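You operate a simulated robot arm through the tools that you are given. There is no shell and no other tool.

Carry out the task below with a simulated robot arm. There is one attempt and no reset: what you move stays moved.

Task
Rack the dark wooden board, brush the crumbs away and cover the cake.
Fine: dark slot for the board; sweep brush back. Set down upright: sweep brush. What is to be rubbed or washed off counts as gone when no trace of it is left.

It is judged by the outcome, as a careful person would: the job done as asked, and still so three seconds after it is handed in. It fails if anything else is knocked over, pushed out of place, dropped, spilled or broken. A push-on lid holds only when it is set on centred and level and pressed home; a screw cap is set on level and turned clockwise until tight.

Robot
A 7-joint arm with a fingered hand, fixed in place. Base frame: the origin is at the foot of the arm, x ahead of it, y to its left, z up; the work surface is at about z = 0.92. Lengths are in m, angles in degrees, forces in N, time in s.
Its first joint turns from -115.0 to 115.0 degrees. Payload 5 kg.
The TCP is the grasp point between the finger pads, 0.032 m short of the fingertips. In the tool frame z runs along the fingers and y along their closing line. Largest opening 0.16 m; the body of the gripper starts 0.089 m behind the TCP. The gripper is a hand of 4 fingers: y runs from the thumb to the fingers, the wrist lies at [0, 0, -0.267] in the tool frame, and closing takes about 1.5 s.
Orientation is told as [roll, pitch, yaw] about the base's x, y, z axes, in that order, counted from this pose: with the fingers straight down and closing along the base's y, the tool's x points along the base's -x, its y along +y and its z along -z.

Tools
- The arm moves only by the tool servo_tool. Its argument "rows" is a list of rows, each a list of 7 numbers: the turn, a rotation vector about the base's x, y, z in degrees, then the shift along the base's x, y, z in m, then the gripper command, from -1 (shut) to 1 (fully open), values between in proportion. In form: [[wx, wy, wz, tx, ty, tz, hand], ...]. A call has 1 to 20 rows; each row is the pose to reach, as a shift and turn from the pose commanded when the call began. A row lasts 0.2 s, in which the tool goes at most 0.05 m and 8.6 degrees; a call with a longer step from one row to the next is refused whole, and so is a gripper value outside its range. A pose out of reach is approached as far as the arm can. The call stops where the force on the tool passes 40 N (or 10 N more than at its start, if that is more) or the arm is blocked; 0.2 s more then pass. The fingers move at their own pace (about 0.045 m/s each) and stop on an object; they squeeze with about 25 N. The grip force told is the motor's: it shows also when the fingers shut on nothing. Time passes only in rows, and 0.2 s behind the last, so rows that repeat a pose let the fingers close. The reply holds the time, the measured pose of the TCP, the force on the tool along the base axes, the opening and the grip force, in the units named above and with some noise, with the torque about the TCP (base axes, N m) and any sound that the robot's microphone picked up.
- Cameras (640 x 400 px; columns grow to the right, rows downward): "scene" is fixed at [0.222, 0.5012, 1.7123]; the picture's right is [0.10, -0.99, 0.00], its down [-0.94, -0.10, -0.33] and it looks along [0.33, 0.03, -0.94] (base axes); focal length 287 px, centre (320, 200). "wrist" rides on the gripper at [0.08, -0.004, -0.114] in the tool frame; the picture's right is [0.05, 1.00, 0.00], its down [-0.82, 0.04, -0.58] and it looks along [-0.58, 0.03, 0.82] (tool axes); focal length 265 px, centre (320, 200). There is no depth. A picture from a camera that has moved, and an enlarged one, comes with that camera's place and axes in the base frame and with its lens. The place of the scene camera against the robot may be out by one fixed shift of up to 0.012 m in any direction.
- snapshot(camera): a new picture of that camera. The clock stands still meanwhile.
- slide_trunk(by): slides the trunk up (or, below 0, down) by that many m; the arm rides with it, the base frame stays. It gives what a move gives, with no picture.
- hand_shape(shape): the hand has 4 fingers and takes this shape, open, in about a second: jaw (thumb against the fingers, like two jaws); tri (thumb and two fingers); tip (a fingertip pinch); poke (one finger out to press); point (the index stretched); flat (the hand flat); cup (the hand cupped); fist (a fist). The gripper value then closes the fingers along that shape, each until it touches; the sizes above hold for jaw. It gives what a move gives, with no picture.
- inspect(camera, box): a new picture of the part [left, top, right, bottom] of that camera's present view, enlarged. The clock stands still meanwhile.
- hand_in(): hands the job in; it is judged then, once.

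Places have to be worked out from the pictures, the camera data and where the tool is seen. Open the gripper and draw the arm clear of the work before you hand the job in, unless the task says otherwise.

The tools are called after "Request:" as name(argument=value, ...) on one line, values as JSON. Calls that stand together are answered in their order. servo_tool: Moves the arm, as the interface text tells. Its arguments: {"type":"object","properties":{"rows":{"type":"array"}},"required":["rows"]} The other tools are called the same way: slide_trunk (by) slides the trunk up or down; hand_shape (shape) gives the hand a shape; snapshot (camera) takes a picture; inspect (camera, box) takes an enlarged picture of a part of a camera's view; hand_in () hands the job in.

At the start:

```text
time_s: 0.0
eef_pos: [0.6003, 0.4274, 1.2469]
orientation: [0.0, 0.0, 0.0]
ft_force: [-0.7, 1.0, -1.0]
moment: [-0.04, -0.01, -0.01]
finger_gap: 0.1596
grasp_force: 0.1
shape: jaw
trunk travel left (down, up): [-0.65, 0.34]
```

scene: 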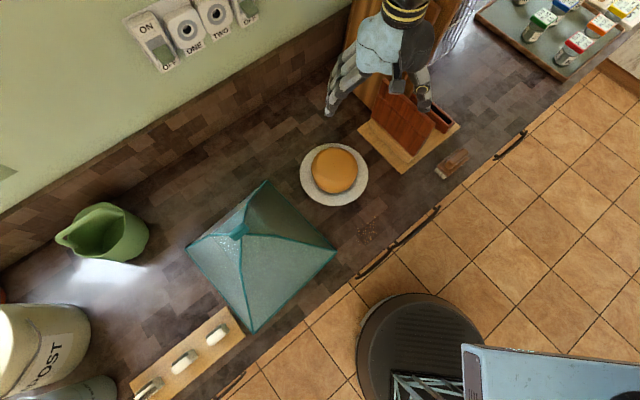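
wrist: 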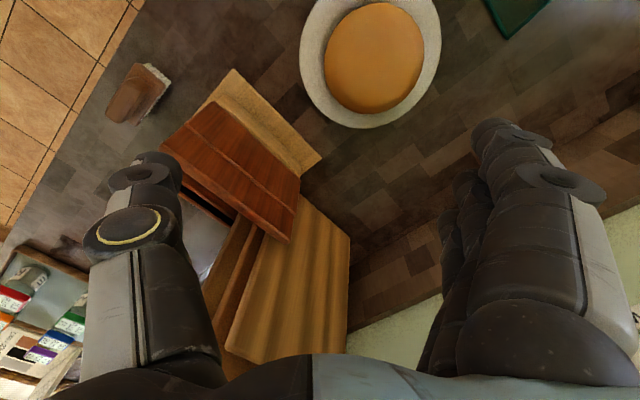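

I begin by looking at the scene in enlarged views to identify the board, rack, brush, crumbs and cake cover.

Request:
inspect(camera="scene", box=[320, 0, 500, 200])

Request:
inspect(camera="scene", box=[180, 130, 400, 340])

Request:
inspect(camera="wrist", box=[80, 40, 400, 360])

Request:
inspect(camera="scene", box=[0, 180, 260, 400])

```text
2.00 times, centred on (410, 100) of scene
camera zoom: at [0.222, 0.5012, 1.7123], right [0.1, -0.99, 0.0], down [-0.94, -0.1, -0.33], along [0.33, 0.03, -0.94], focal length 574 px, centre (140, 400)
```

zoom: 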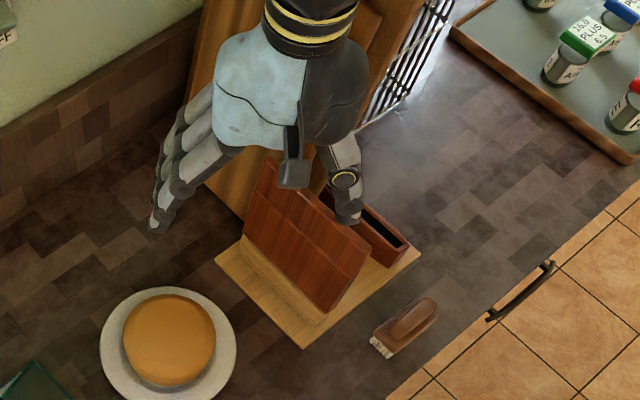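

```text
1.90 times, centred on (290, 235) of scene
camera zoom: at [0.222, 0.5012, 1.7123], right [0.1, -0.99, 0.0], down [-0.94, -0.1, -0.33], along [0.33, 0.03, -0.94], focal length 547 px, centre (377, 133)
```

zoom: 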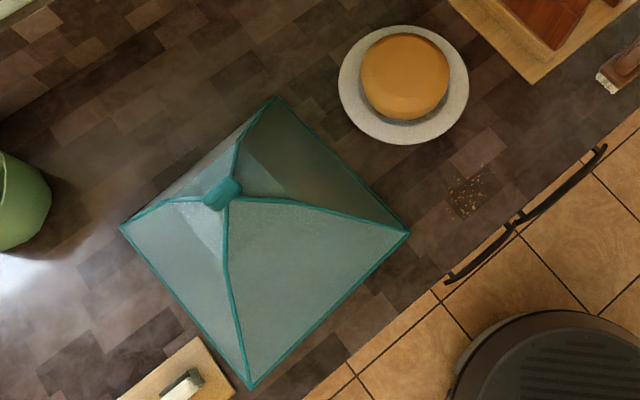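

```text
1.25 times, centred on (240, 200) of wrist
camera zoom: at [0.5196, 0.4229, 1.3601], right [-0.05, 1.0, 0.0], down [0.82, 0.04, 0.58], along [0.58, 0.03, -0.82], focal length 332 px, centre (420, 200)
```

zoom: 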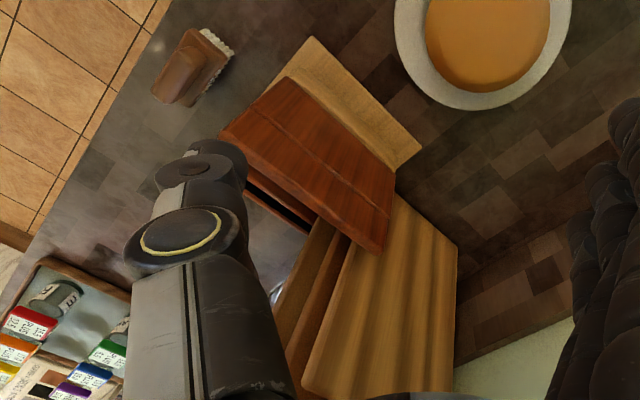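

```text
1.82 times, centred on (130, 290) of scene
camera zoom: at [0.222, 0.5012, 1.7123], right [0.1, -0.99, 0.0], down [-0.94, -0.1, -0.33], along [0.33, 0.03, -0.94], focal length 522 px, centre (666, 36)
```

zoom: 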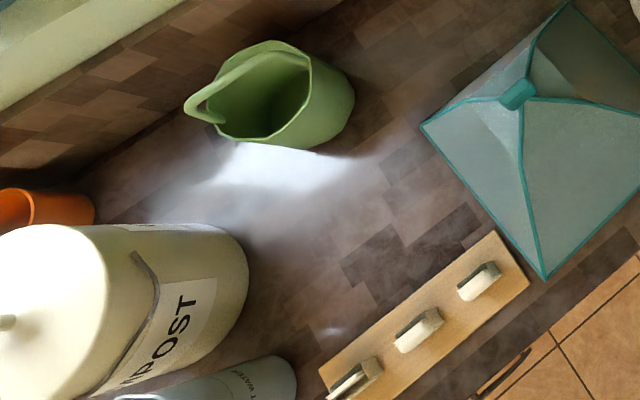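

The dark reddish board seems to lean or stand on a light base next to a dark slot holder, partly hidden by the hand. I back the arm off and to the left to see the rack clearly.

Request:
servo_tool(rows=[[0, 0, 0, -0.04, -0.02, 0.02, 1], [0, 0, 0, -0.08, -0.04, 0.04, 1], [0, 0, 0, -0.12, -0.06, 0.06, 1], [0, 0, 0, -0.15, -0.09, 0.06, 1], [0, 0, 0, -0.15, -0.13, 0.06, 1], [0, 0, 0, -0.15, -0.16, 0.06, 1]])

Request:
snapshot(camera="wrist")

Request:
snapshot(camera="scene")

```text
time_s: 1.4
eef_pos: [0.4511, 0.2667, 1.3101]
orientation: [0.1, 0.0, 0.1]
ft_force: [0.2, 0.1, -0.3]
moment: [0.03, -0.01, -0.01]
finger_gap: 0.1601
grasp_force: 0.0
shape: jaw
trunk travel left (down, up): [-0.65, 0.34]
```

```text
taken
camera wrist: at [0.37, 0.2623, 1.4209], right [-0.05, 1.0, 0.0], down [0.82, 0.04, 0.58], along [0.58, 0.03, -0.82], focal length 265 px, centre (320, 200)
```

wrist: 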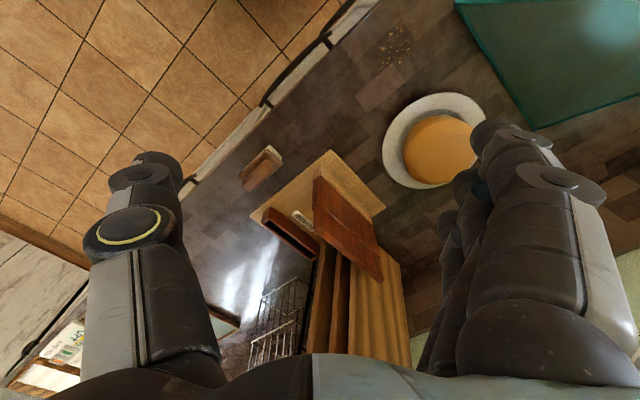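

```text
taken
```

scene: 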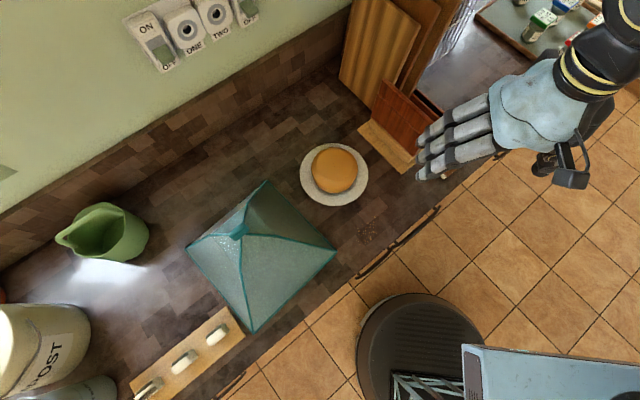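

The wrist view now shows the rack group; I enlarge it.

Request:
inspect(camera="wrist", box=[220, 130, 420, 370])

Request:
inspect(camera="scene", box=[330, 0, 490, 180])

```text
1.67 times, centred on (320, 250) of wrist
camera zoom: at [0.37, 0.2623, 1.4209], right [-0.05, 1.0, 0.0], down [0.82, 0.04, 0.58], along [0.58, 0.03, -0.82], focal length 442 px, centre (320, 117)
```

zoom: 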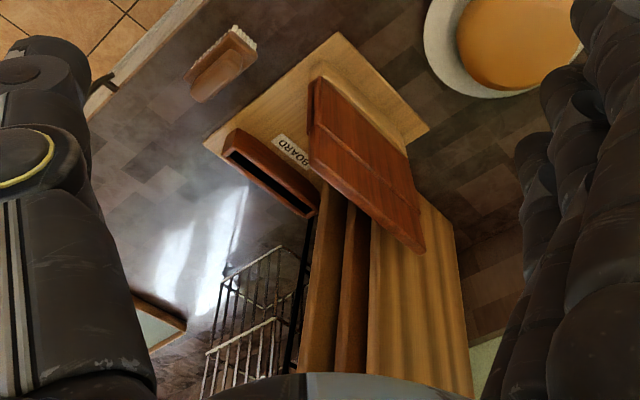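

```text
2.22 times, centred on (410, 90) of scene
camera zoom: at [0.222, 0.5012, 1.7123], right [0.1, -0.99, 0.0], down [-0.94, -0.1, -0.33], along [0.33, 0.03, -0.94], focal length 638 px, centre (120, 444)
```

zoom: 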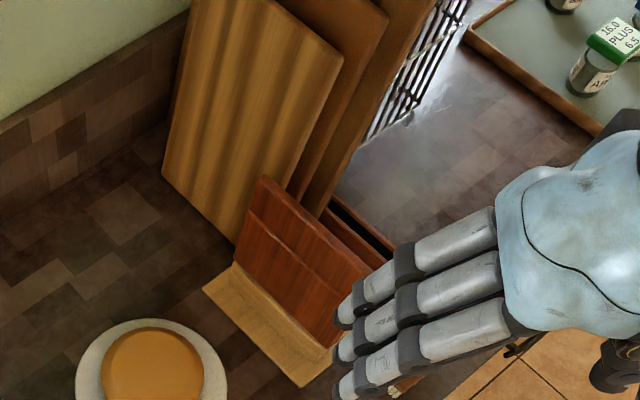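

There's a light base with a dark slotted holder (label "BOARD") and the dark red board standing beside it. I look from the right-hand side, swinging the wrist to look left.

Request:
servo_tool(rows=[[0, 0, 8, 0.0, -0.04, 0, 1], [0, 0, 16, 0.0, -0.08, 0, 1], [0, 0, 24, 0.02, -0.12, 0, 1], [0, 0, 32, 0.04, -0.16, 0, 1], [0, 0, 40, 0.06, -0.2, 0, 1], [0, 0, 48, 0.08, -0.24, -0.01, 1], [0, 0, 56, 0.1, -0.26, -0.02, 1], [0, 0, 60, 0.12, -0.28, -0.03, 1]])

Request:
snapshot(camera="wrist")

Request:
snapshot(camera="scene")

```text
time_s: 3.2
eef_pos: [0.5699, -0.0145, 1.2766]
orientation: [0.1, 0.1, 60.1]
ft_force: [-0.5, -0.5, 0.9]
moment: [0.04, 0.02, -0.02]
finger_gap: 0.16
grasp_force: 0.1
shape: jaw
trunk travel left (down, up): [-0.65, 0.34]
```

```text
taken
camera wrist: at [0.5339, -0.0859, 1.3875], right [-0.89, 0.45, 0.0], down [0.37, 0.73, 0.58], along [0.26, 0.52, -0.82], focal length 265 px, centre (320, 200)
```

wrist: 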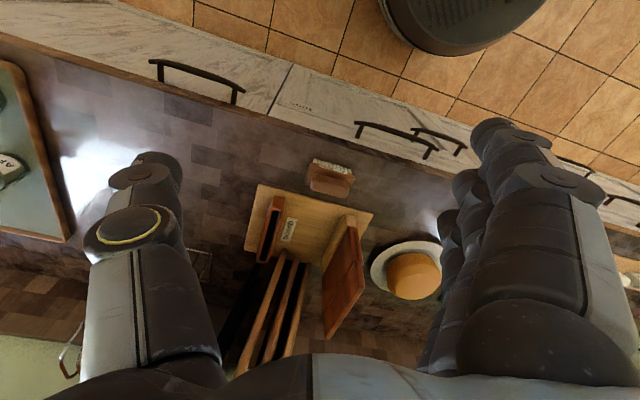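

```text
taken
```

scene: 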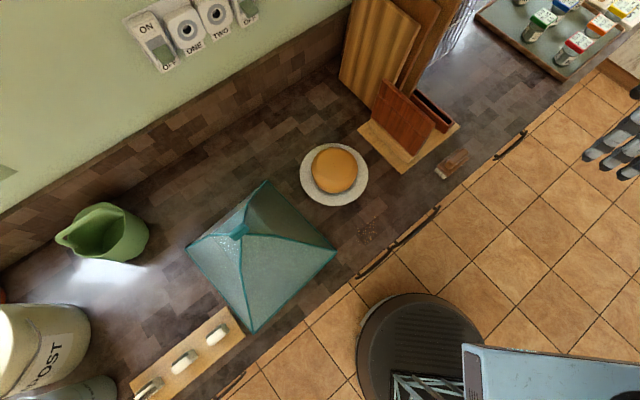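

Both sides visible now; I enlarge the rack in each view.

Request:
inspect(camera="wrist", box=[220, 150, 460, 350])

Request:
inspect(camera="scene", box=[340, 60, 480, 190])

```text
2.00 times, centred on (340, 250) of wrist
camera zoom: at [0.5339, -0.0859, 1.3875], right [-0.89, 0.45, 0.0], down [0.37, 0.73, 0.58], along [0.26, 0.52, -0.82], focal length 531 px, centre (280, 100)
```

zoom: 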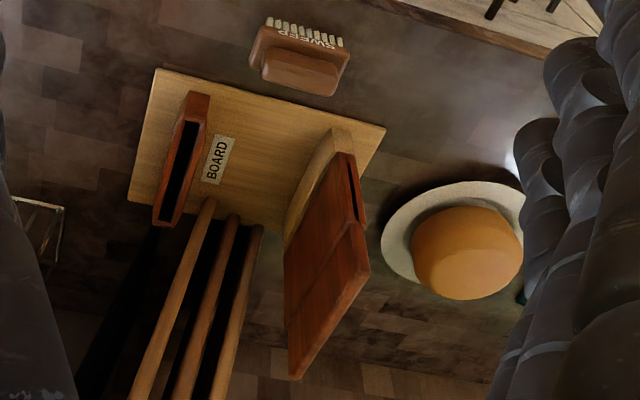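

```text
3.08 times, centred on (410, 125) of scene
camera zoom: at [0.222, 0.5012, 1.7123], right [0.1, -0.99, 0.0], down [-0.94, -0.1, -0.33], along [0.33, 0.03, -0.94], focal length 883 px, centre (43, 431)
```

zoom: 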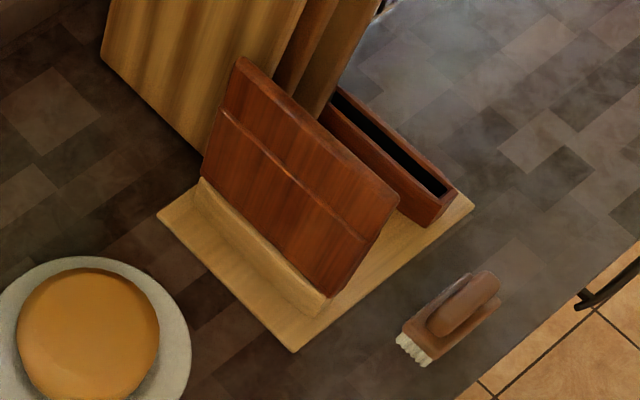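

The dark board stands in the light slot; the empty dark slot is to its right on the same base, the slots running about 45° in yaw. The brush stands upright on its bristles. I take a closer view of the rack with the wrist at yaw 45°.

Request:
servo_tool(rows=[[0, 0, -7, 0.0, 0.045, 0, 1], [0, 0, -15, 0.0, 0.09, 0, 1], [0, 0, -15, 0.0, 0.135, 0, 1], [0, 0, -15, 0.0, 0.155, 0, 1]])

Request:
inspect(camera="wrist", box=[160, 100, 480, 300])

Request:
snapshot(camera="wrist")

```text
time_s: 4.2
eef_pos: [0.5698, 0.1421, 1.2778]
orientation: [0.1, 0.0, 45.0]
ft_force: [0.0, 0.3, -0.1]
moment: [-0.03, 0.02, 0.02]
finger_gap: 0.16
grasp_force: 0.0
shape: jaw
trunk travel left (down, up): [-0.65, 0.34]
```

```text
2.00 times, centred on (320, 200) of wrist
camera zoom: at [0.5158, 0.0827, 1.3899], right [-0.74, 0.67, 0.0], down [0.55, 0.61, 0.58], along [0.39, 0.43, -0.82], focal length 531 px, centre (320, 200)
```

zoom: 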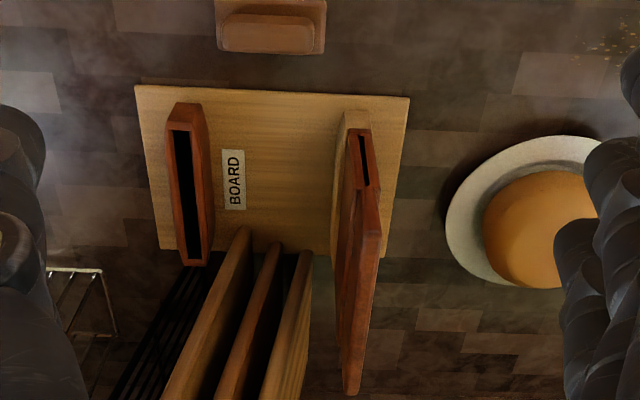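

```text
taken
camera wrist: at [0.5158, 0.0827, 1.3899], right [-0.74, 0.67, 0.0], down [0.55, 0.61, 0.58], along [0.39, 0.43, -0.82], focal length 265 px, centre (320, 200)
```

wrist: 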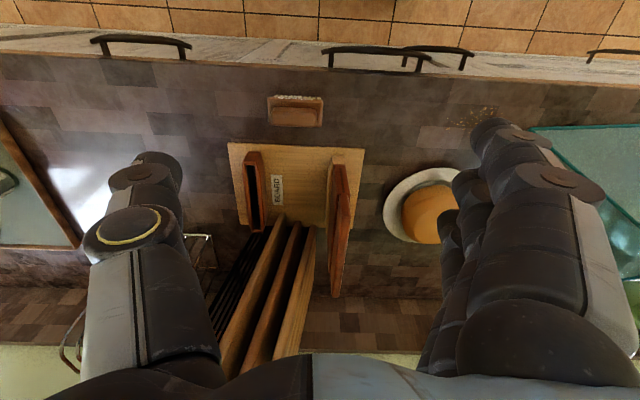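

The rack's edges align with yaw 45°. I zoom tightly on the board and the two slots.

Request:
inspect(camera="wrist", box=[310, 145, 374, 185])

Request:
inspect(camera="wrist", box=[294, 140, 390, 300])

Request:
inspect(camera="wrist", box=[224, 140, 304, 240])

Request:
inspect(camera="scene", box=[355, 75, 467, 175])

```text
10.00 times, centred on (342, 165) of wrist
camera zoom: at [0.5158, 0.0827, 1.3899], right [-0.74, 0.67, 0.0], down [0.55, 0.61, 0.58], along [0.39, 0.43, -0.82], focal length 2654 px, centre (100, 550)
```

zoom: 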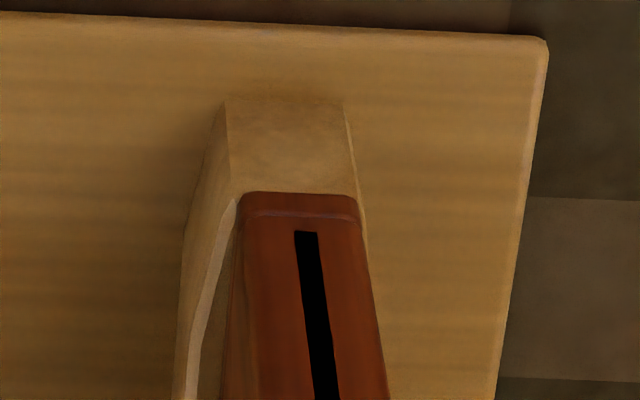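

```text
2.50 times, centred on (342, 220) of wrist
camera zoom: at [0.5158, 0.0827, 1.3899], right [-0.74, 0.67, 0.0], down [0.55, 0.61, 0.58], along [0.39, 0.43, -0.82], focal length 664 px, centre (265, 150)
```

zoom: 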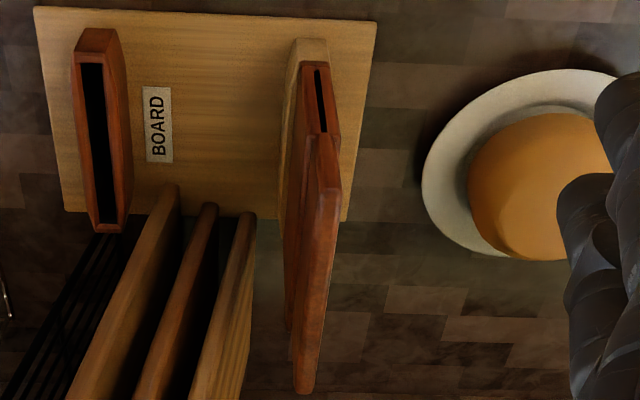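

```text
4.00 times, centred on (264, 190) of wrist
camera zoom: at [0.5158, 0.0827, 1.3899], right [-0.74, 0.67, 0.0], down [0.55, 0.61, 0.58], along [0.39, 0.43, -0.82], focal length 1062 px, centre (544, 240)
```

zoom: 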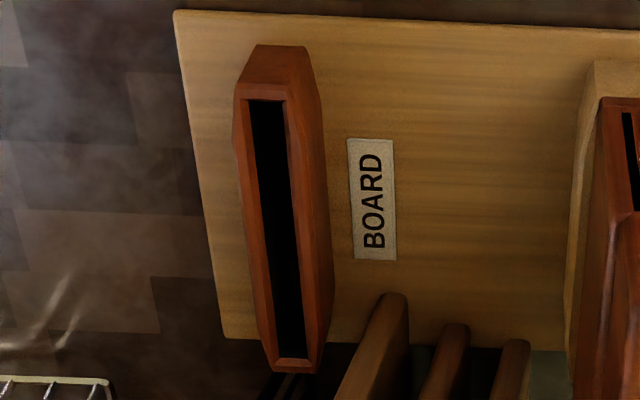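

```text
4.00 times, centred on (411, 125) of scene
camera zoom: at [0.222, 0.5012, 1.7123], right [0.1, -0.99, 0.0], down [-0.94, -0.1, -0.33], along [0.33, 0.03, -0.94], focal length 1148 px, centre (-44, 500)
```

zoom: 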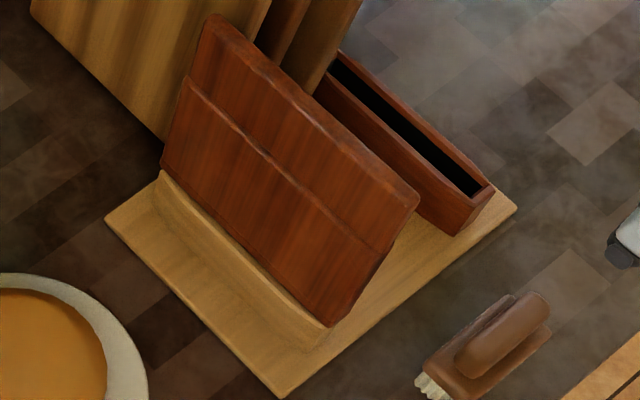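

The left object looks like a thick lower panel with a thinner upper part, and I need to understand its shape before touching it. I lower and tilt the wrist to view the rack nearly horizontally from the room side.

Request:
servo_tool(rows=[[5, -5, 0, 0.01, 0.01, -0.04, 1], [10, -10, 0, 0.02, 0.02, -0.08, 1], [15, -15, 0, 0.03, 0.03, -0.12, 1], [21, -21, 0, 0.045, 0.049, -0.15, 1]])

Request:
snapshot(camera="wrist")

Request:
inspect(camera="wrist", box=[220, 100, 420, 250])

```text
time_s: 5.2
eef_pos: [0.6179, 0.188, 1.1262]
orientation: [0.2, -29.8, 45.0]
ft_force: [0.5, -0.8, 0.3]
moment: [0.07, 0.0, 0.02]
finger_gap: 0.1596
grasp_force: 0.1
shape: jaw
trunk travel left (down, up): [-0.65, 0.34]
```

```text
taken
camera wrist: at [0.5307, 0.0957, 1.1817], right [-0.74, 0.67, -0.02], down [0.27, 0.33, 0.91], along [0.62, 0.66, -0.42], focal length 265 px, centre (320, 200)
```

wrist: 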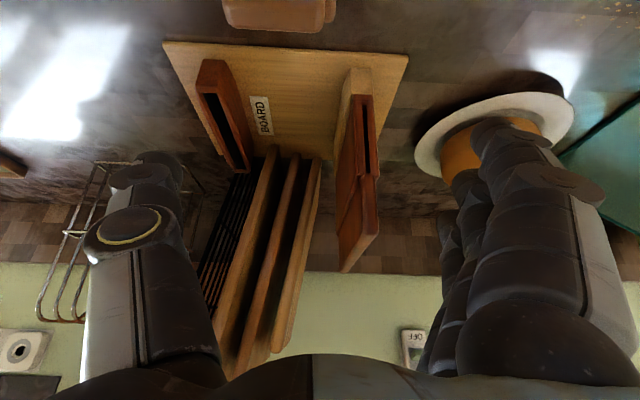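

```text
2.67 times, centred on (320, 175) of wrist
camera zoom: at [0.5307, 0.0957, 1.1817], right [-0.74, 0.67, -0.02], down [0.27, 0.33, 0.91], along [0.62, 0.66, -0.42], focal length 708 px, centre (320, 267)
```

zoom: 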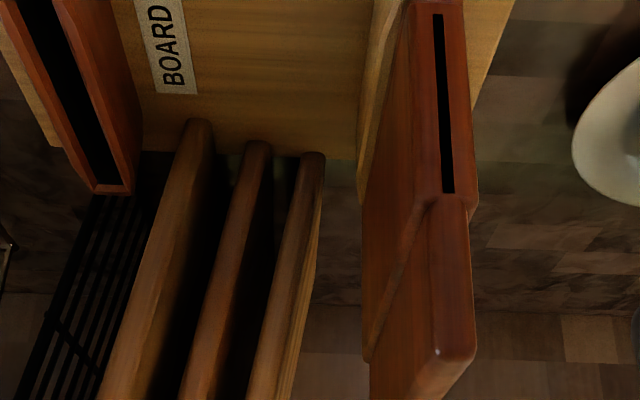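

The slit lies in the vertical front edge of the thicker part (z≈0.98–1.07), with a thinner part above it. I enlarge more and compare.

Request:
inspect(camera="wrist", box=[320, 60, 400, 170])

Request:
inspect(camera="wrist", box=[325, 150, 395, 280])

Request:
inspect(camera="wrist", box=[160, 40, 280, 190])

```text
3.64 times, centred on (360, 115) of wrist
camera zoom: at [0.5307, 0.0957, 1.1817], right [-0.74, 0.67, -0.02], down [0.27, 0.33, 0.91], along [0.62, 0.66, -0.42], focal length 965 px, centre (174, 509)
```

zoom: 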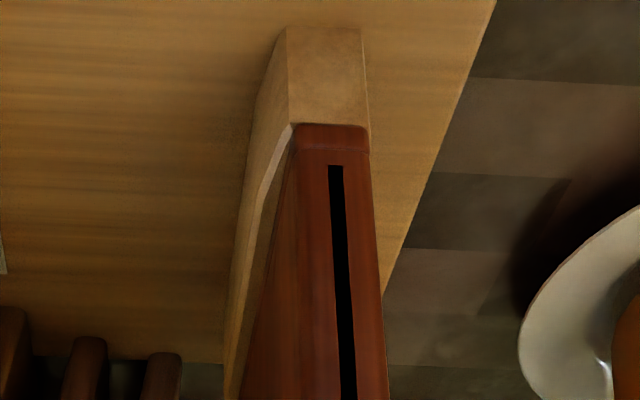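

```text
3.08 times, centred on (360, 215) of wrist
camera zoom: at [0.5307, 0.0957, 1.1817], right [-0.74, 0.67, -0.02], down [0.27, 0.33, 0.91], along [0.62, 0.66, -0.42], focal length 817 px, centre (197, 154)
```

zoom: 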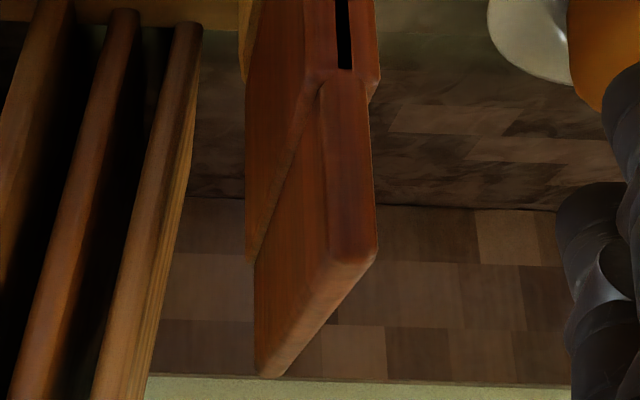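

```text
2.67 times, centred on (220, 115) of wrist
camera zoom: at [0.5307, 0.0957, 1.1817], right [-0.74, 0.67, -0.02], down [0.27, 0.33, 0.91], along [0.62, 0.66, -0.42], focal length 708 px, centre (587, 427)
```

zoom: 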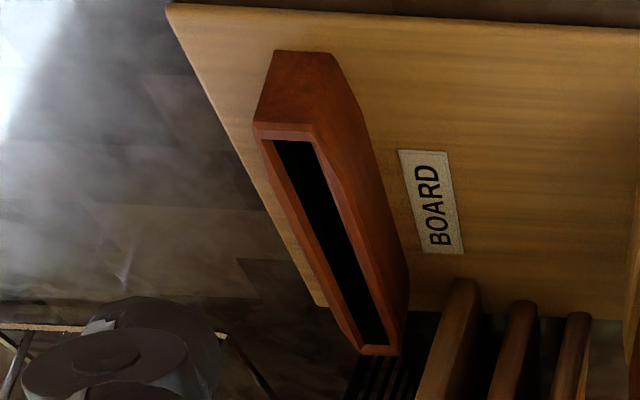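

The board looks like one stepped piece (thick body, thin upper tab up to z≈1.118) at E≈‑0.257 along the counter, with the empty dark slot 0.16 m to its right, parallel. I straighten the wrist and go above the board.

Request:
servo_tool(rows=[[-5, 5, 0, 0.0, 0.01, 0.04, 1], [-10, 10, 0, 0.01, 0.03, 0.08, 1], [-15, 15, 0, 0.03, 0.06, 0.12, 1], [-21, 21, 0, 0.04, 0.09, 0.13, 1], [-21, 21, 0, 0.055, 0.12, 0.13, 1], [-21, 21, 0, 0.0728, 0.1394, 0.13, 1], [-21, 21, 0, 0.0728, 0.1394, 0.13, 1]])

Request:
snapshot(camera="wrist")

Request:
snapshot(camera="scene")

```text
refused: row 3 steps farther than a row can; nothing moved
```

```text
taken
camera wrist: at [0.5307, 0.0957, 1.1817], right [-0.74, 0.67, -0.02], down [0.27, 0.33, 0.91], along [0.62, 0.66, -0.42], focal length 265 px, centre (320, 200)
```

wrist: 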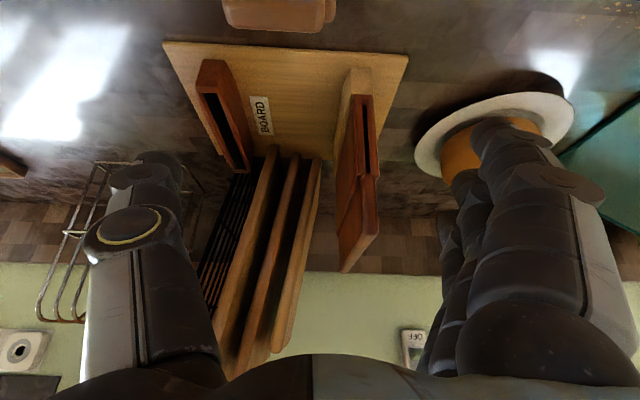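

```text
taken
```

scene: 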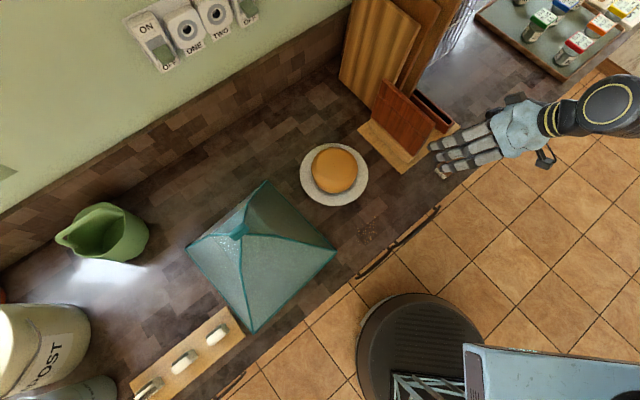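

The call was refused for a too-long step; I split it into smaller steps.

Request:
servo_tool(rows=[[-5, 5, 0, 0.0, 0.0, 0.04, 1], [-10, 10, 0, 0.0, 0.01, 0.08, 1], [-15, 15, 0, 0.01, 0.03, 0.115, 1], [-21, 21, 0, 0.02, 0.06, 0.13, 1], [-21, 21, 0, 0.04, 0.09, 0.13, 1], [-21, 21, 0, 0.06, 0.12, 0.13, 1], [-21, 21, 0, 0.0728, 0.1394, 0.13, 1], [-21, 21, 0, 0.0728, 0.1394, 0.13, 1]])

Request:
snapshot(camera="wrist")

Request:
snapshot(camera="scene")

```text
time_s: 7.0
eef_pos: [0.6896, 0.3312, 1.2575]
orientation: [-0.1, 0.0, 45.0]
ft_force: [-0.1, -0.5, 0.4]
moment: [-0.02, 0.02, 0.01]
finger_gap: 0.1599
grasp_force: 0.0
shape: jaw
trunk travel left (down, up): [-0.65, 0.34]
```

```text
taken
camera wrist: at [0.6343, 0.2715, 1.3686], right [-0.74, 0.67, 0.0], down [0.55, 0.61, 0.58], along [0.39, 0.43, -0.82], focal length 265 px, centre (320, 200)
```

wrist: 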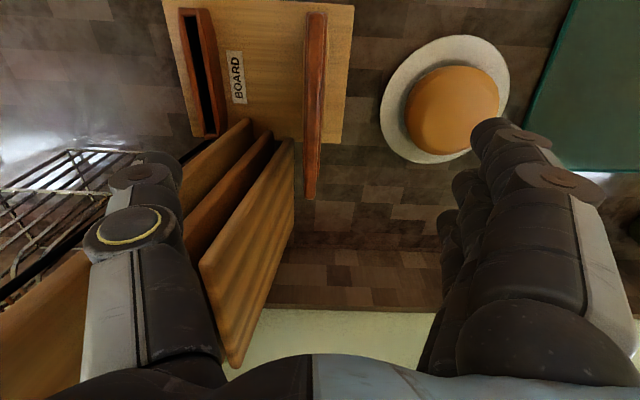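

```text
taken
```

scene: 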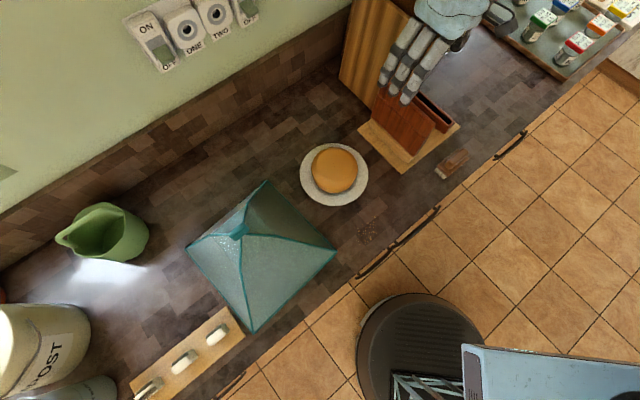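

I zoom in on the board from straight above to fix its top edge and the dark slot's line.

Request:
inspect(camera="wrist", box=[160, 0, 360, 210])

Request:
inspect(camera="wrist", box=[280, 0, 350, 110])

Request:
inspect(camera="wrist", box=[280, 100, 350, 210])

```text
1.90 times, centred on (260, 105) of wrist
camera zoom: at [0.6343, 0.2715, 1.3686], right [-0.74, 0.67, 0.0], down [0.55, 0.61, 0.58], along [0.39, 0.43, -0.82], focal length 506 px, centre (434, 381)
```

zoom: 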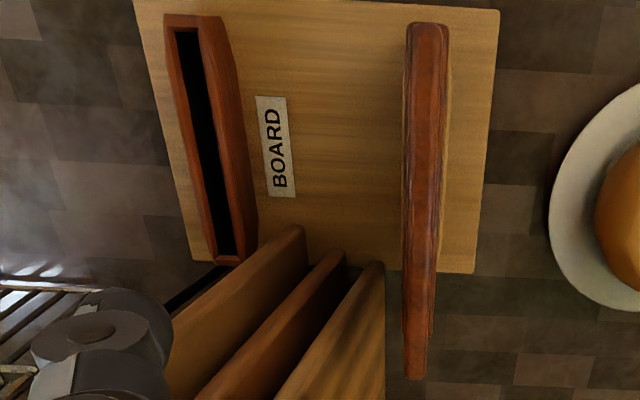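

```text
3.64 times, centred on (315, 55) of wrist
camera zoom: at [0.6343, 0.2715, 1.3686], right [-0.74, 0.67, 0.0], down [0.55, 0.61, 0.58], along [0.39, 0.43, -0.82], focal length 965 px, centre (338, 727)
```

zoom: 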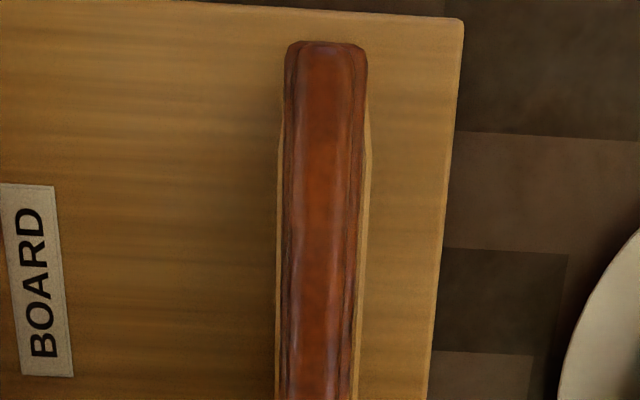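

```text
3.64 times, centred on (315, 155) of wrist
camera zoom: at [0.6343, 0.2715, 1.3686], right [-0.74, 0.67, 0.0], down [0.55, 0.61, 0.58], along [0.39, 0.43, -0.82], focal length 965 px, centre (338, 364)
```

zoom: 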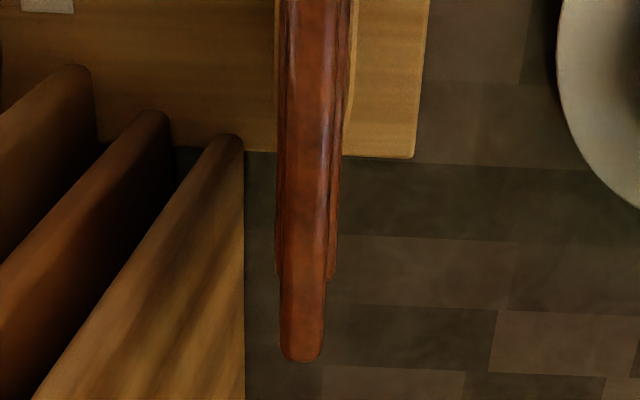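

The top edge spans N≈0.64–0.816 at E≈‑0.259, parallel to the tool's yaw. I shift 5 mm right, descend to z≈1.102 and close on the thin upper part.

Request:
servo_tool(rows=[[0, 0, 0, 0.004, -0.004, -0.03, 1], [0, 0, 0, 0.004, -0.004, -0.07, 1], [0, 0, 0, 0.004, -0.004, -0.11, 1], [0, 0, 0, 0.004, -0.004, -0.14, 1], [0, 0, 0, 0.004, -0.004, -0.156, 1], [0, 0, 0, 0.004, -0.004, -0.156, 1]])

Request:
snapshot(camera="wrist")

Request:
inspect(camera="scene", box=[340, 0, 500, 180])

```text
time_s: 8.4
eef_pos: [0.6931, 0.3257, 1.1017]
orientation: [0.0, 0.0, 45.1]
ft_force: [-0.1, -0.3, -0.3]
moment: [0.0, 0.03, -0.01]
finger_gap: 0.1599
grasp_force: 0.1
shape: jaw
trunk travel left (down, up): [-0.65, 0.34]
```

```text
taken
camera wrist: at [0.6387, 0.2655, 1.2137], right [-0.74, 0.67, 0.0], down [0.55, 0.61, 0.58], along [0.39, 0.43, -0.82], focal length 265 px, centre (320, 200)
```

wrist: 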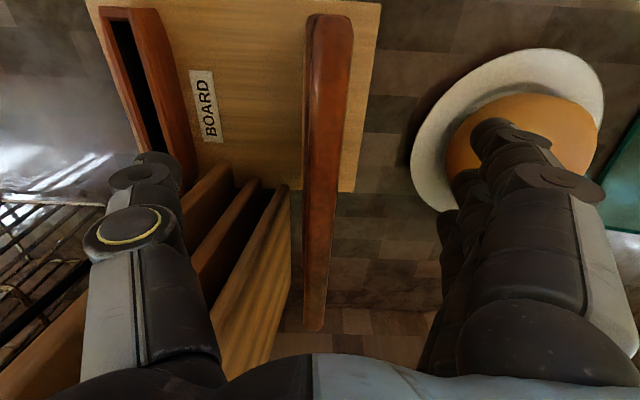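

```text
2.22 times, centred on (420, 90) of scene
camera zoom: at [0.222, 0.5012, 1.7123], right [0.1, -0.99, 0.0], down [-0.94, -0.1, -0.33], along [0.33, 0.03, -0.94], focal length 638 px, centre (98, 444)
```

zoom: 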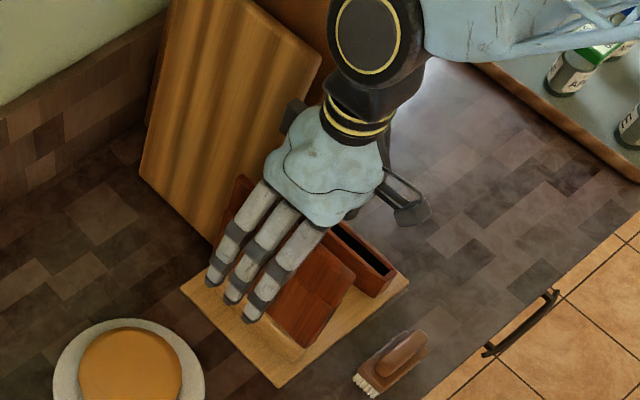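

The TCP is centred over the board (E≈‑0.260). I close the hand.

Request:
servo_tool(rows=[[0, 0, 0, 0, 0, 0, -1], [0, 0, 0, 0, 0, 0, -1], [0, 0, 0, 0, 0, 0, -1], [0, 0, 0, 0, 0, 0, -1], [0, 0, 0, 0, 0, 0, -1], [0, 0, 0, 0, 0, 0, -1], [0, 0, 0, 0, 0, 0, -1], [0, 0, 0, 0, 0, 0, -1], [0, 0, 0, 0, 0, 0, -1], [0, 0, 0, 0, 0, 0, -1]])

Request:
snapshot(camera="wrist")

```text
time_s: 10.6
eef_pos: [0.6928, 0.325, 1.1011]
orientation: [0.1, 0.1, 44.9]
ft_force: [0.3, -0.3, 0.8]
moment: [-0.03, 0.01, -0.02]
finger_gap: 0.0087
grasp_force: 25.3
shape: jaw
trunk travel left (down, up): [-0.65, 0.34]
```

```text
taken
camera wrist: at [0.6389, 0.2655, 1.2136], right [-0.74, 0.67, 0.0], down [0.55, 0.61, 0.58], along [0.39, 0.43, -0.82], focal length 265 px, centre (320, 200)
```

wrist: 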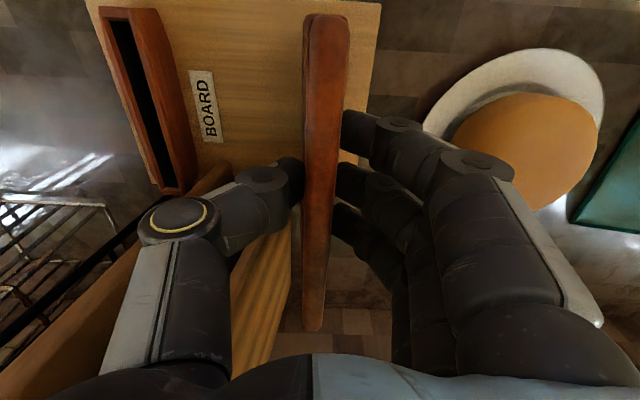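

Gripped at 25 N with 8.7 mm gap. I lift straight up gently.

Request:
servo_tool(rows=[[0, 0, 0, 0, 0, 0.01, -1], [0, 0, 0, 0, 0, 0.02, -1], [0, 0, 0, 0, 0, 0.035, -1], [0, 0, 0, 0, 0, 0.05, -1], [0, 0, 0, 0, 0, 0.07, -1], [0, 0, 0, 0, 0, 0.09, -1], [0, 0, 0, 0, 0, 0.09, -1]])

Request:
snapshot(camera="wrist")

Request:
inspect(camera="scene", box=[340, 0, 500, 180])

```text
time_s: 12.2
eef_pos: [0.6929, 0.3245, 1.1926]
orientation: [0.0, 0.0, 45.0]
ft_force: [0.3, -1.0, -3.4]
moment: [-0.01, 0.03, 0.01]
finger_gap: 0.0087
grasp_force: 25.2
shape: jaw
trunk travel left (down, up): [-0.65, 0.34]
```

```text
taken
camera wrist: at [0.6382, 0.265, 1.3047], right [-0.74, 0.67, 0.0], down [0.55, 0.61, 0.58], along [0.39, 0.43, -0.82], focal length 265 px, centre (320, 200)
```

wrist: 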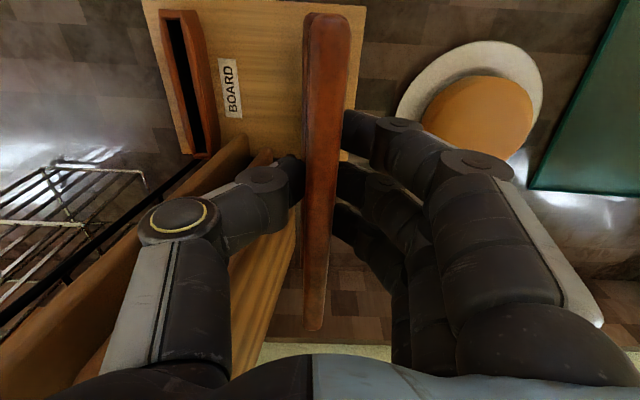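

```text
2.22 times, centred on (420, 90) of scene
camera zoom: at [0.222, 0.5012, 1.7123], right [0.1, -0.99, 0.0], down [-0.94, -0.1, -0.33], along [0.33, 0.03, -0.94], focal length 638 px, centre (98, 444)
```

zoom: 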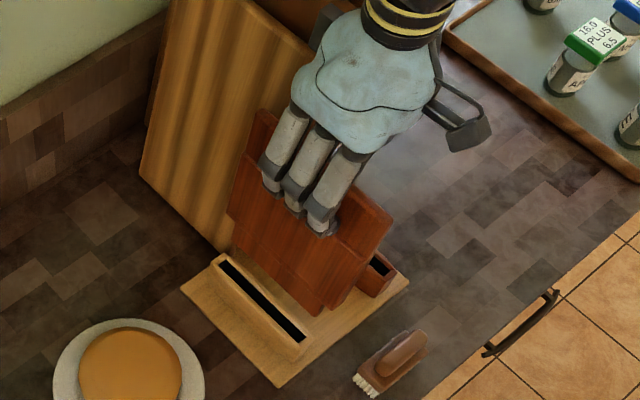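

The board came out as one piece (3.4 N). I measure the dark slot precisely from this view.

Request:
inspect(camera="wrist", box=[140, 0, 260, 170])

Request:
inspect(camera="scene", box=[380, 80, 450, 160])

```text
2.35 times, centred on (200, 85) of wrist
camera zoom: at [0.6382, 0.265, 1.3047], right [-0.74, 0.67, 0.0], down [0.55, 0.61, 0.58], along [0.39, 0.43, -0.82], focal length 624 px, centre (602, 471)
```

zoom: 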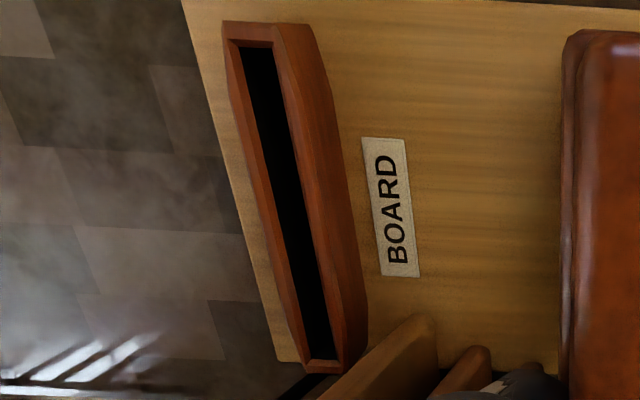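

```text
5.00 times, centred on (415, 120) of scene
camera zoom: at [0.222, 0.5012, 1.7123], right [0.1, -0.99, 0.0], down [-0.94, -0.1, -0.33], along [0.33, 0.03, -0.94], focal length 1435 px, centre (-155, 600)
```

zoom: 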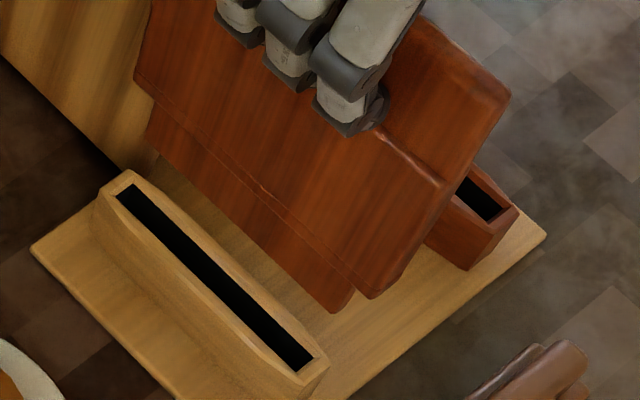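

Both slots are parallel, 0.161 m apart. The large leaning boards behind could be brushed by the rear edge, so I first pull the board toward the room 6 cm, then traverse right over the dark slot.

Request:
servo_tool(rows=[[0, 0, 0, -0.01, -0.01, 0.02, -1], [0, 0, 0, -0.025, -0.025, 0.03, -1], [0, 0, 0, -0.0424, -0.0424, 0.03, -1], [0, 0, 0, -0.02, -0.065, 0.03, -1], [0, 0, 0, 0.005, -0.09, 0.03, -1], [0, 0, 0, 0.03, -0.115, 0.03, -1], [0, 0, 0, 0.055, -0.14, 0.03, -1], [0, 0, 0, 0.0714, -0.1562, 0.03, -1], [0, 0, 0, 0.0714, -0.1562, 0.03, -1]])

Request:
snapshot(camera="wrist")

Request:
inspect(camera="scene", box=[340, 0, 500, 180])

```text
time_s: 14.2
eef_pos: [0.7651, 0.1711, 1.2233]
orientation: [0.0, 0.0, 45.0]
ft_force: [0.4, -0.2, -2.9]
moment: [-0.03, 0.01, 0.0]
finger_gap: 0.0089
grasp_force: 25.1
shape: jaw
trunk travel left (down, up): [-0.65, 0.34]
```

```text
taken
camera wrist: at [0.7104, 0.1112, 1.3349], right [-0.74, 0.67, 0.0], down [0.55, 0.61, 0.58], along [0.39, 0.43, -0.82], focal length 265 px, centre (320, 200)
```

wrist: 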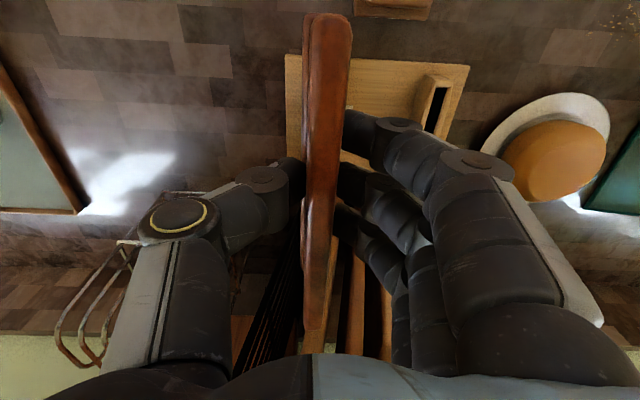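

```text
2.22 times, centred on (420, 90) of scene
camera zoom: at [0.222, 0.5012, 1.7123], right [0.1, -0.99, 0.0], down [-0.94, -0.1, -0.33], along [0.33, 0.03, -0.94], focal length 638 px, centre (98, 444)
```

zoom: 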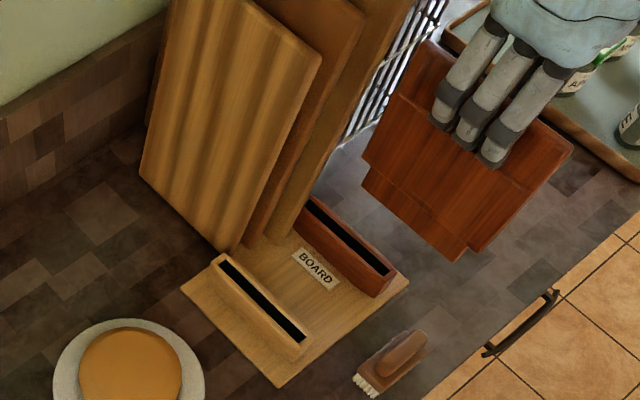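

The slots are now clearly visible. I check the clearance between the dark slot's rear end and the leaning boards.

Request:
inspect(camera="wrist", box=[220, 40, 480, 360])

Request:
inspect(camera="scene", box=[380, 60, 450, 150])

Request:
inspect(camera="wrist", box=[230, 180, 400, 360])

```text
1.25 times, centred on (350, 200) of wrist
camera zoom: at [0.7104, 0.1112, 1.3349], right [-0.74, 0.67, 0.0], down [0.55, 0.61, 0.58], along [0.39, 0.43, -0.82], focal length 332 px, centre (282, 200)
```

zoom: 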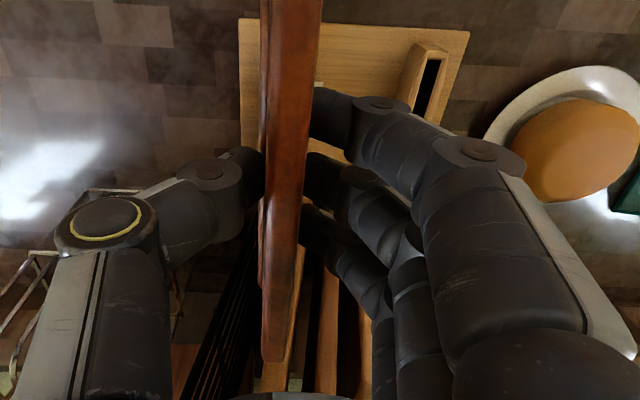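

```text
4.44 times, centred on (415, 105) of scene
camera zoom: at [0.222, 0.5012, 1.7123], right [0.1, -0.99, 0.0], down [-0.94, -0.1, -0.33], along [0.33, 0.03, -0.94], focal length 1276 px, centre (-102, 622)
```

zoom: 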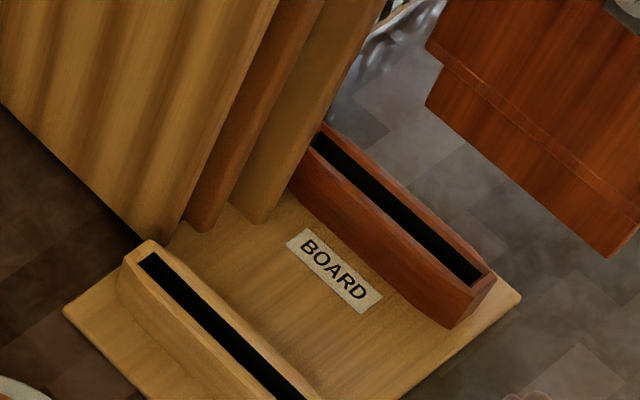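

```text
2.22 times, centred on (315, 270) of wrist
camera zoom: at [0.7104, 0.1112, 1.3349], right [-0.74, 0.67, 0.0], down [0.55, 0.61, 0.58], along [0.39, 0.43, -0.82], focal length 590 px, centre (331, 44)
```

zoom: 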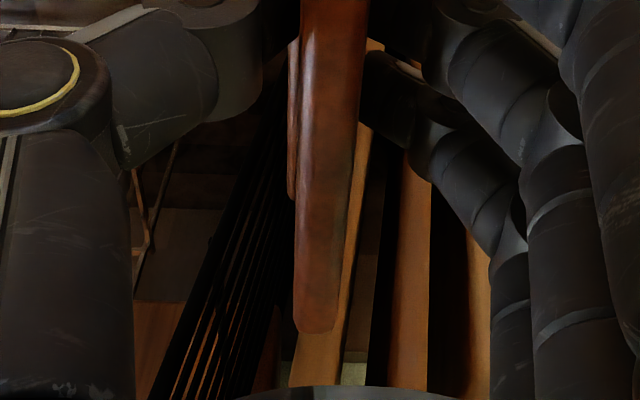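

Clearance to the leaning board's face is about 1 cm, so I lower partway, move the board toward the wall back to its original N, and stop with the tongue just above the slot to check alignment.

Request:
servo_tool(rows=[[0, 0, 0, 0.001, -0.001, -0.02, -1], [0, 0, 0, 0.005, 0.003, -0.033, -1], [0, 0, 0, 0.015, 0.013, -0.033, -1], [0, 0, 0, 0.025, 0.023, -0.033, -1], [0, 0, 0, 0.034, 0.032, -0.033, -1], [0, 0, 0, 0.042, 0.04, -0.033, -1], [0, 0, 0, 0.042, 0.04, -0.05, -1], [0, 0, 0, 0.042, 0.04, -0.06, -1], [0, 0, 0, 0.042, 0.04, -0.06, -1]])

Request:
inspect(camera="wrist", box=[220, 0, 420, 200])

Request:
inspect(camera="scene", box=[380, 60, 470, 160])

```text
time_s: 16.2
eef_pos: [0.807, 0.2097, 1.1613]
orientation: [0.1, -0.1, 45.1]
ft_force: [-0.7, 0.5, -3.0]
moment: [-0.04, 0.0, 0.0]
finger_gap: 0.0087
grasp_force: 24.8
shape: jaw
trunk travel left (down, up): [-0.65, 0.34]
```

```text
2.00 times, centred on (320, 100) of wrist
camera zoom: at [0.7522, 0.1508, 1.2743], right [-0.74, 0.67, 0.0], down [0.55, 0.61, 0.58], along [0.39, 0.43, -0.82], focal length 531 px, centre (320, 400)
```

zoom: 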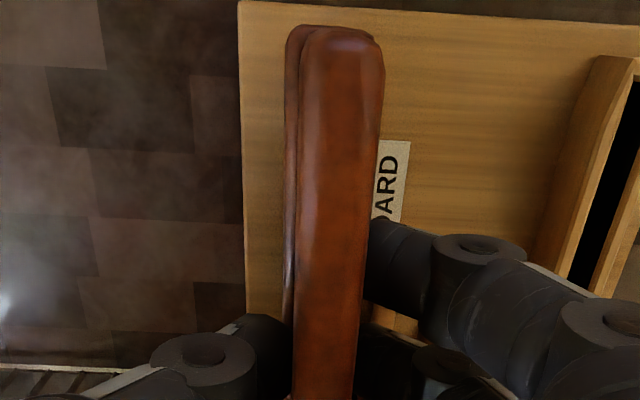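

```text
4.00 times, centred on (425, 110) of scene
camera zoom: at [0.222, 0.5012, 1.7123], right [0.1, -0.99, 0.0], down [-0.94, -0.1, -0.33], along [0.33, 0.03, -0.94], focal length 1148 px, centre (-100, 560)
```

zoom: 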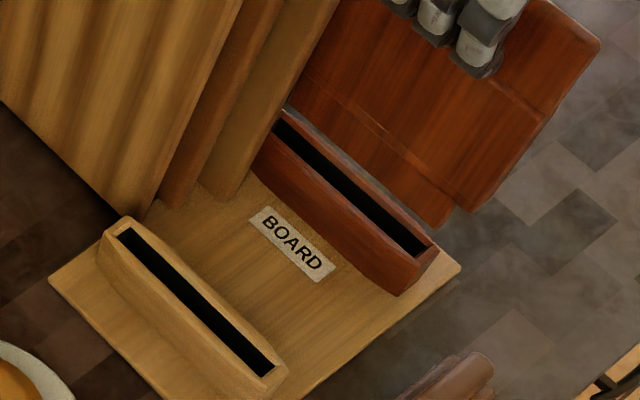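

The tongue hangs just above the dark slot, board vertical. I lower in small steps watching the force.

Request:
servo_tool(rows=[[0, 0, 0, 0, 0, -0.008, -1], [0, 0, 0, 0, 0, -0.016, -1], [0, 0, 0, 0, 0, -0.024, -1], [0, 0, 0, 0, 0, -0.03, -1], [0, 0, 0, 0, 0, -0.03, -1]])

Request:
inspect(camera="scene", box=[380, 60, 470, 160])

```text
time_s: 17.4
eef_pos: [0.8063, 0.2103, 1.1307]
orientation: [0.0, 0.0, 45.0]
ft_force: [-0.8, 0.3, -3.4]
moment: [0.06, 0.05, -0.03]
finger_gap: 0.0085
grasp_force: 24.6
shape: jaw
trunk travel left (down, up): [-0.65, 0.34]
```

```text
4.00 times, centred on (425, 110) of scene
camera zoom: at [0.222, 0.5012, 1.7123], right [0.1, -0.99, 0.0], down [-0.94, -0.1, -0.33], along [0.33, 0.03, -0.94], focal length 1148 px, centre (-100, 560)
```

zoom: 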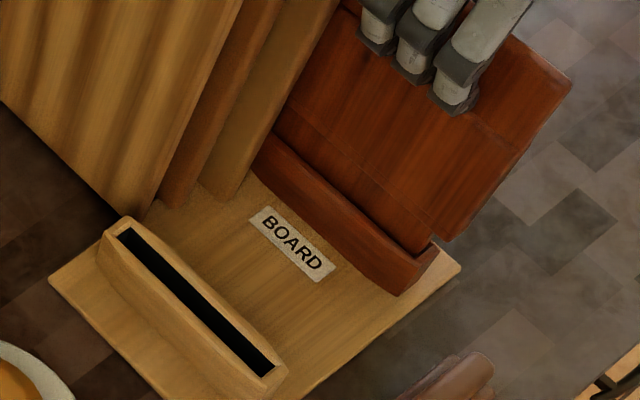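

The tongue is entering the slot with no extra force. I continue down to the seated height.

Request:
servo_tool(rows=[[0, 0, 0, 0, 0, -0.008, -1], [0, 0, 0, 0, 0, -0.016, -1], [0, 0, 0, 0, 0, -0.022, -1], [0, 0, 0, 0, 0, -0.026, -1], [0, 0, 0, 0, 0, -0.029, -1], [0, 0, 0, 0, 0, -0.029, -1]])

Request:
inspect(camera="scene", box=[380, 60, 470, 160])

```text
time_s: 18.8
eef_pos: [0.8054, 0.211, 1.104]
orientation: [0.1, 0.1, 45.0]
ft_force: [-0.5, 1.1, -3.3]
moment: [0.06, 0.05, 0.0]
finger_gap: 0.0088
grasp_force: 24.9
shape: jaw
trunk travel left (down, up): [-0.65, 0.34]
```

```text
4.00 times, centred on (425, 110) of scene
camera zoom: at [0.222, 0.5012, 1.7123], right [0.1, -0.99, 0.0], down [-0.94, -0.1, -0.33], along [0.33, 0.03, -0.94], focal length 1148 px, centre (-100, 560)
```

zoom: 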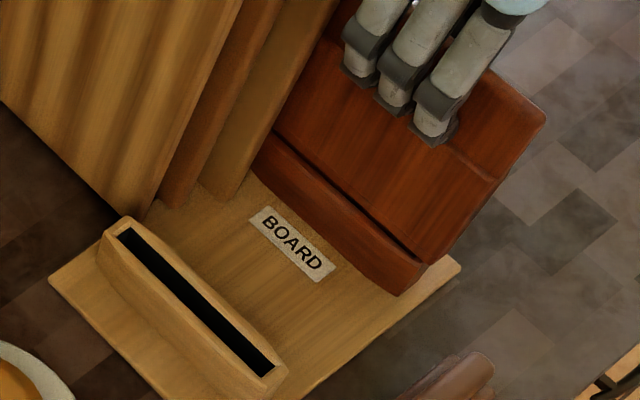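

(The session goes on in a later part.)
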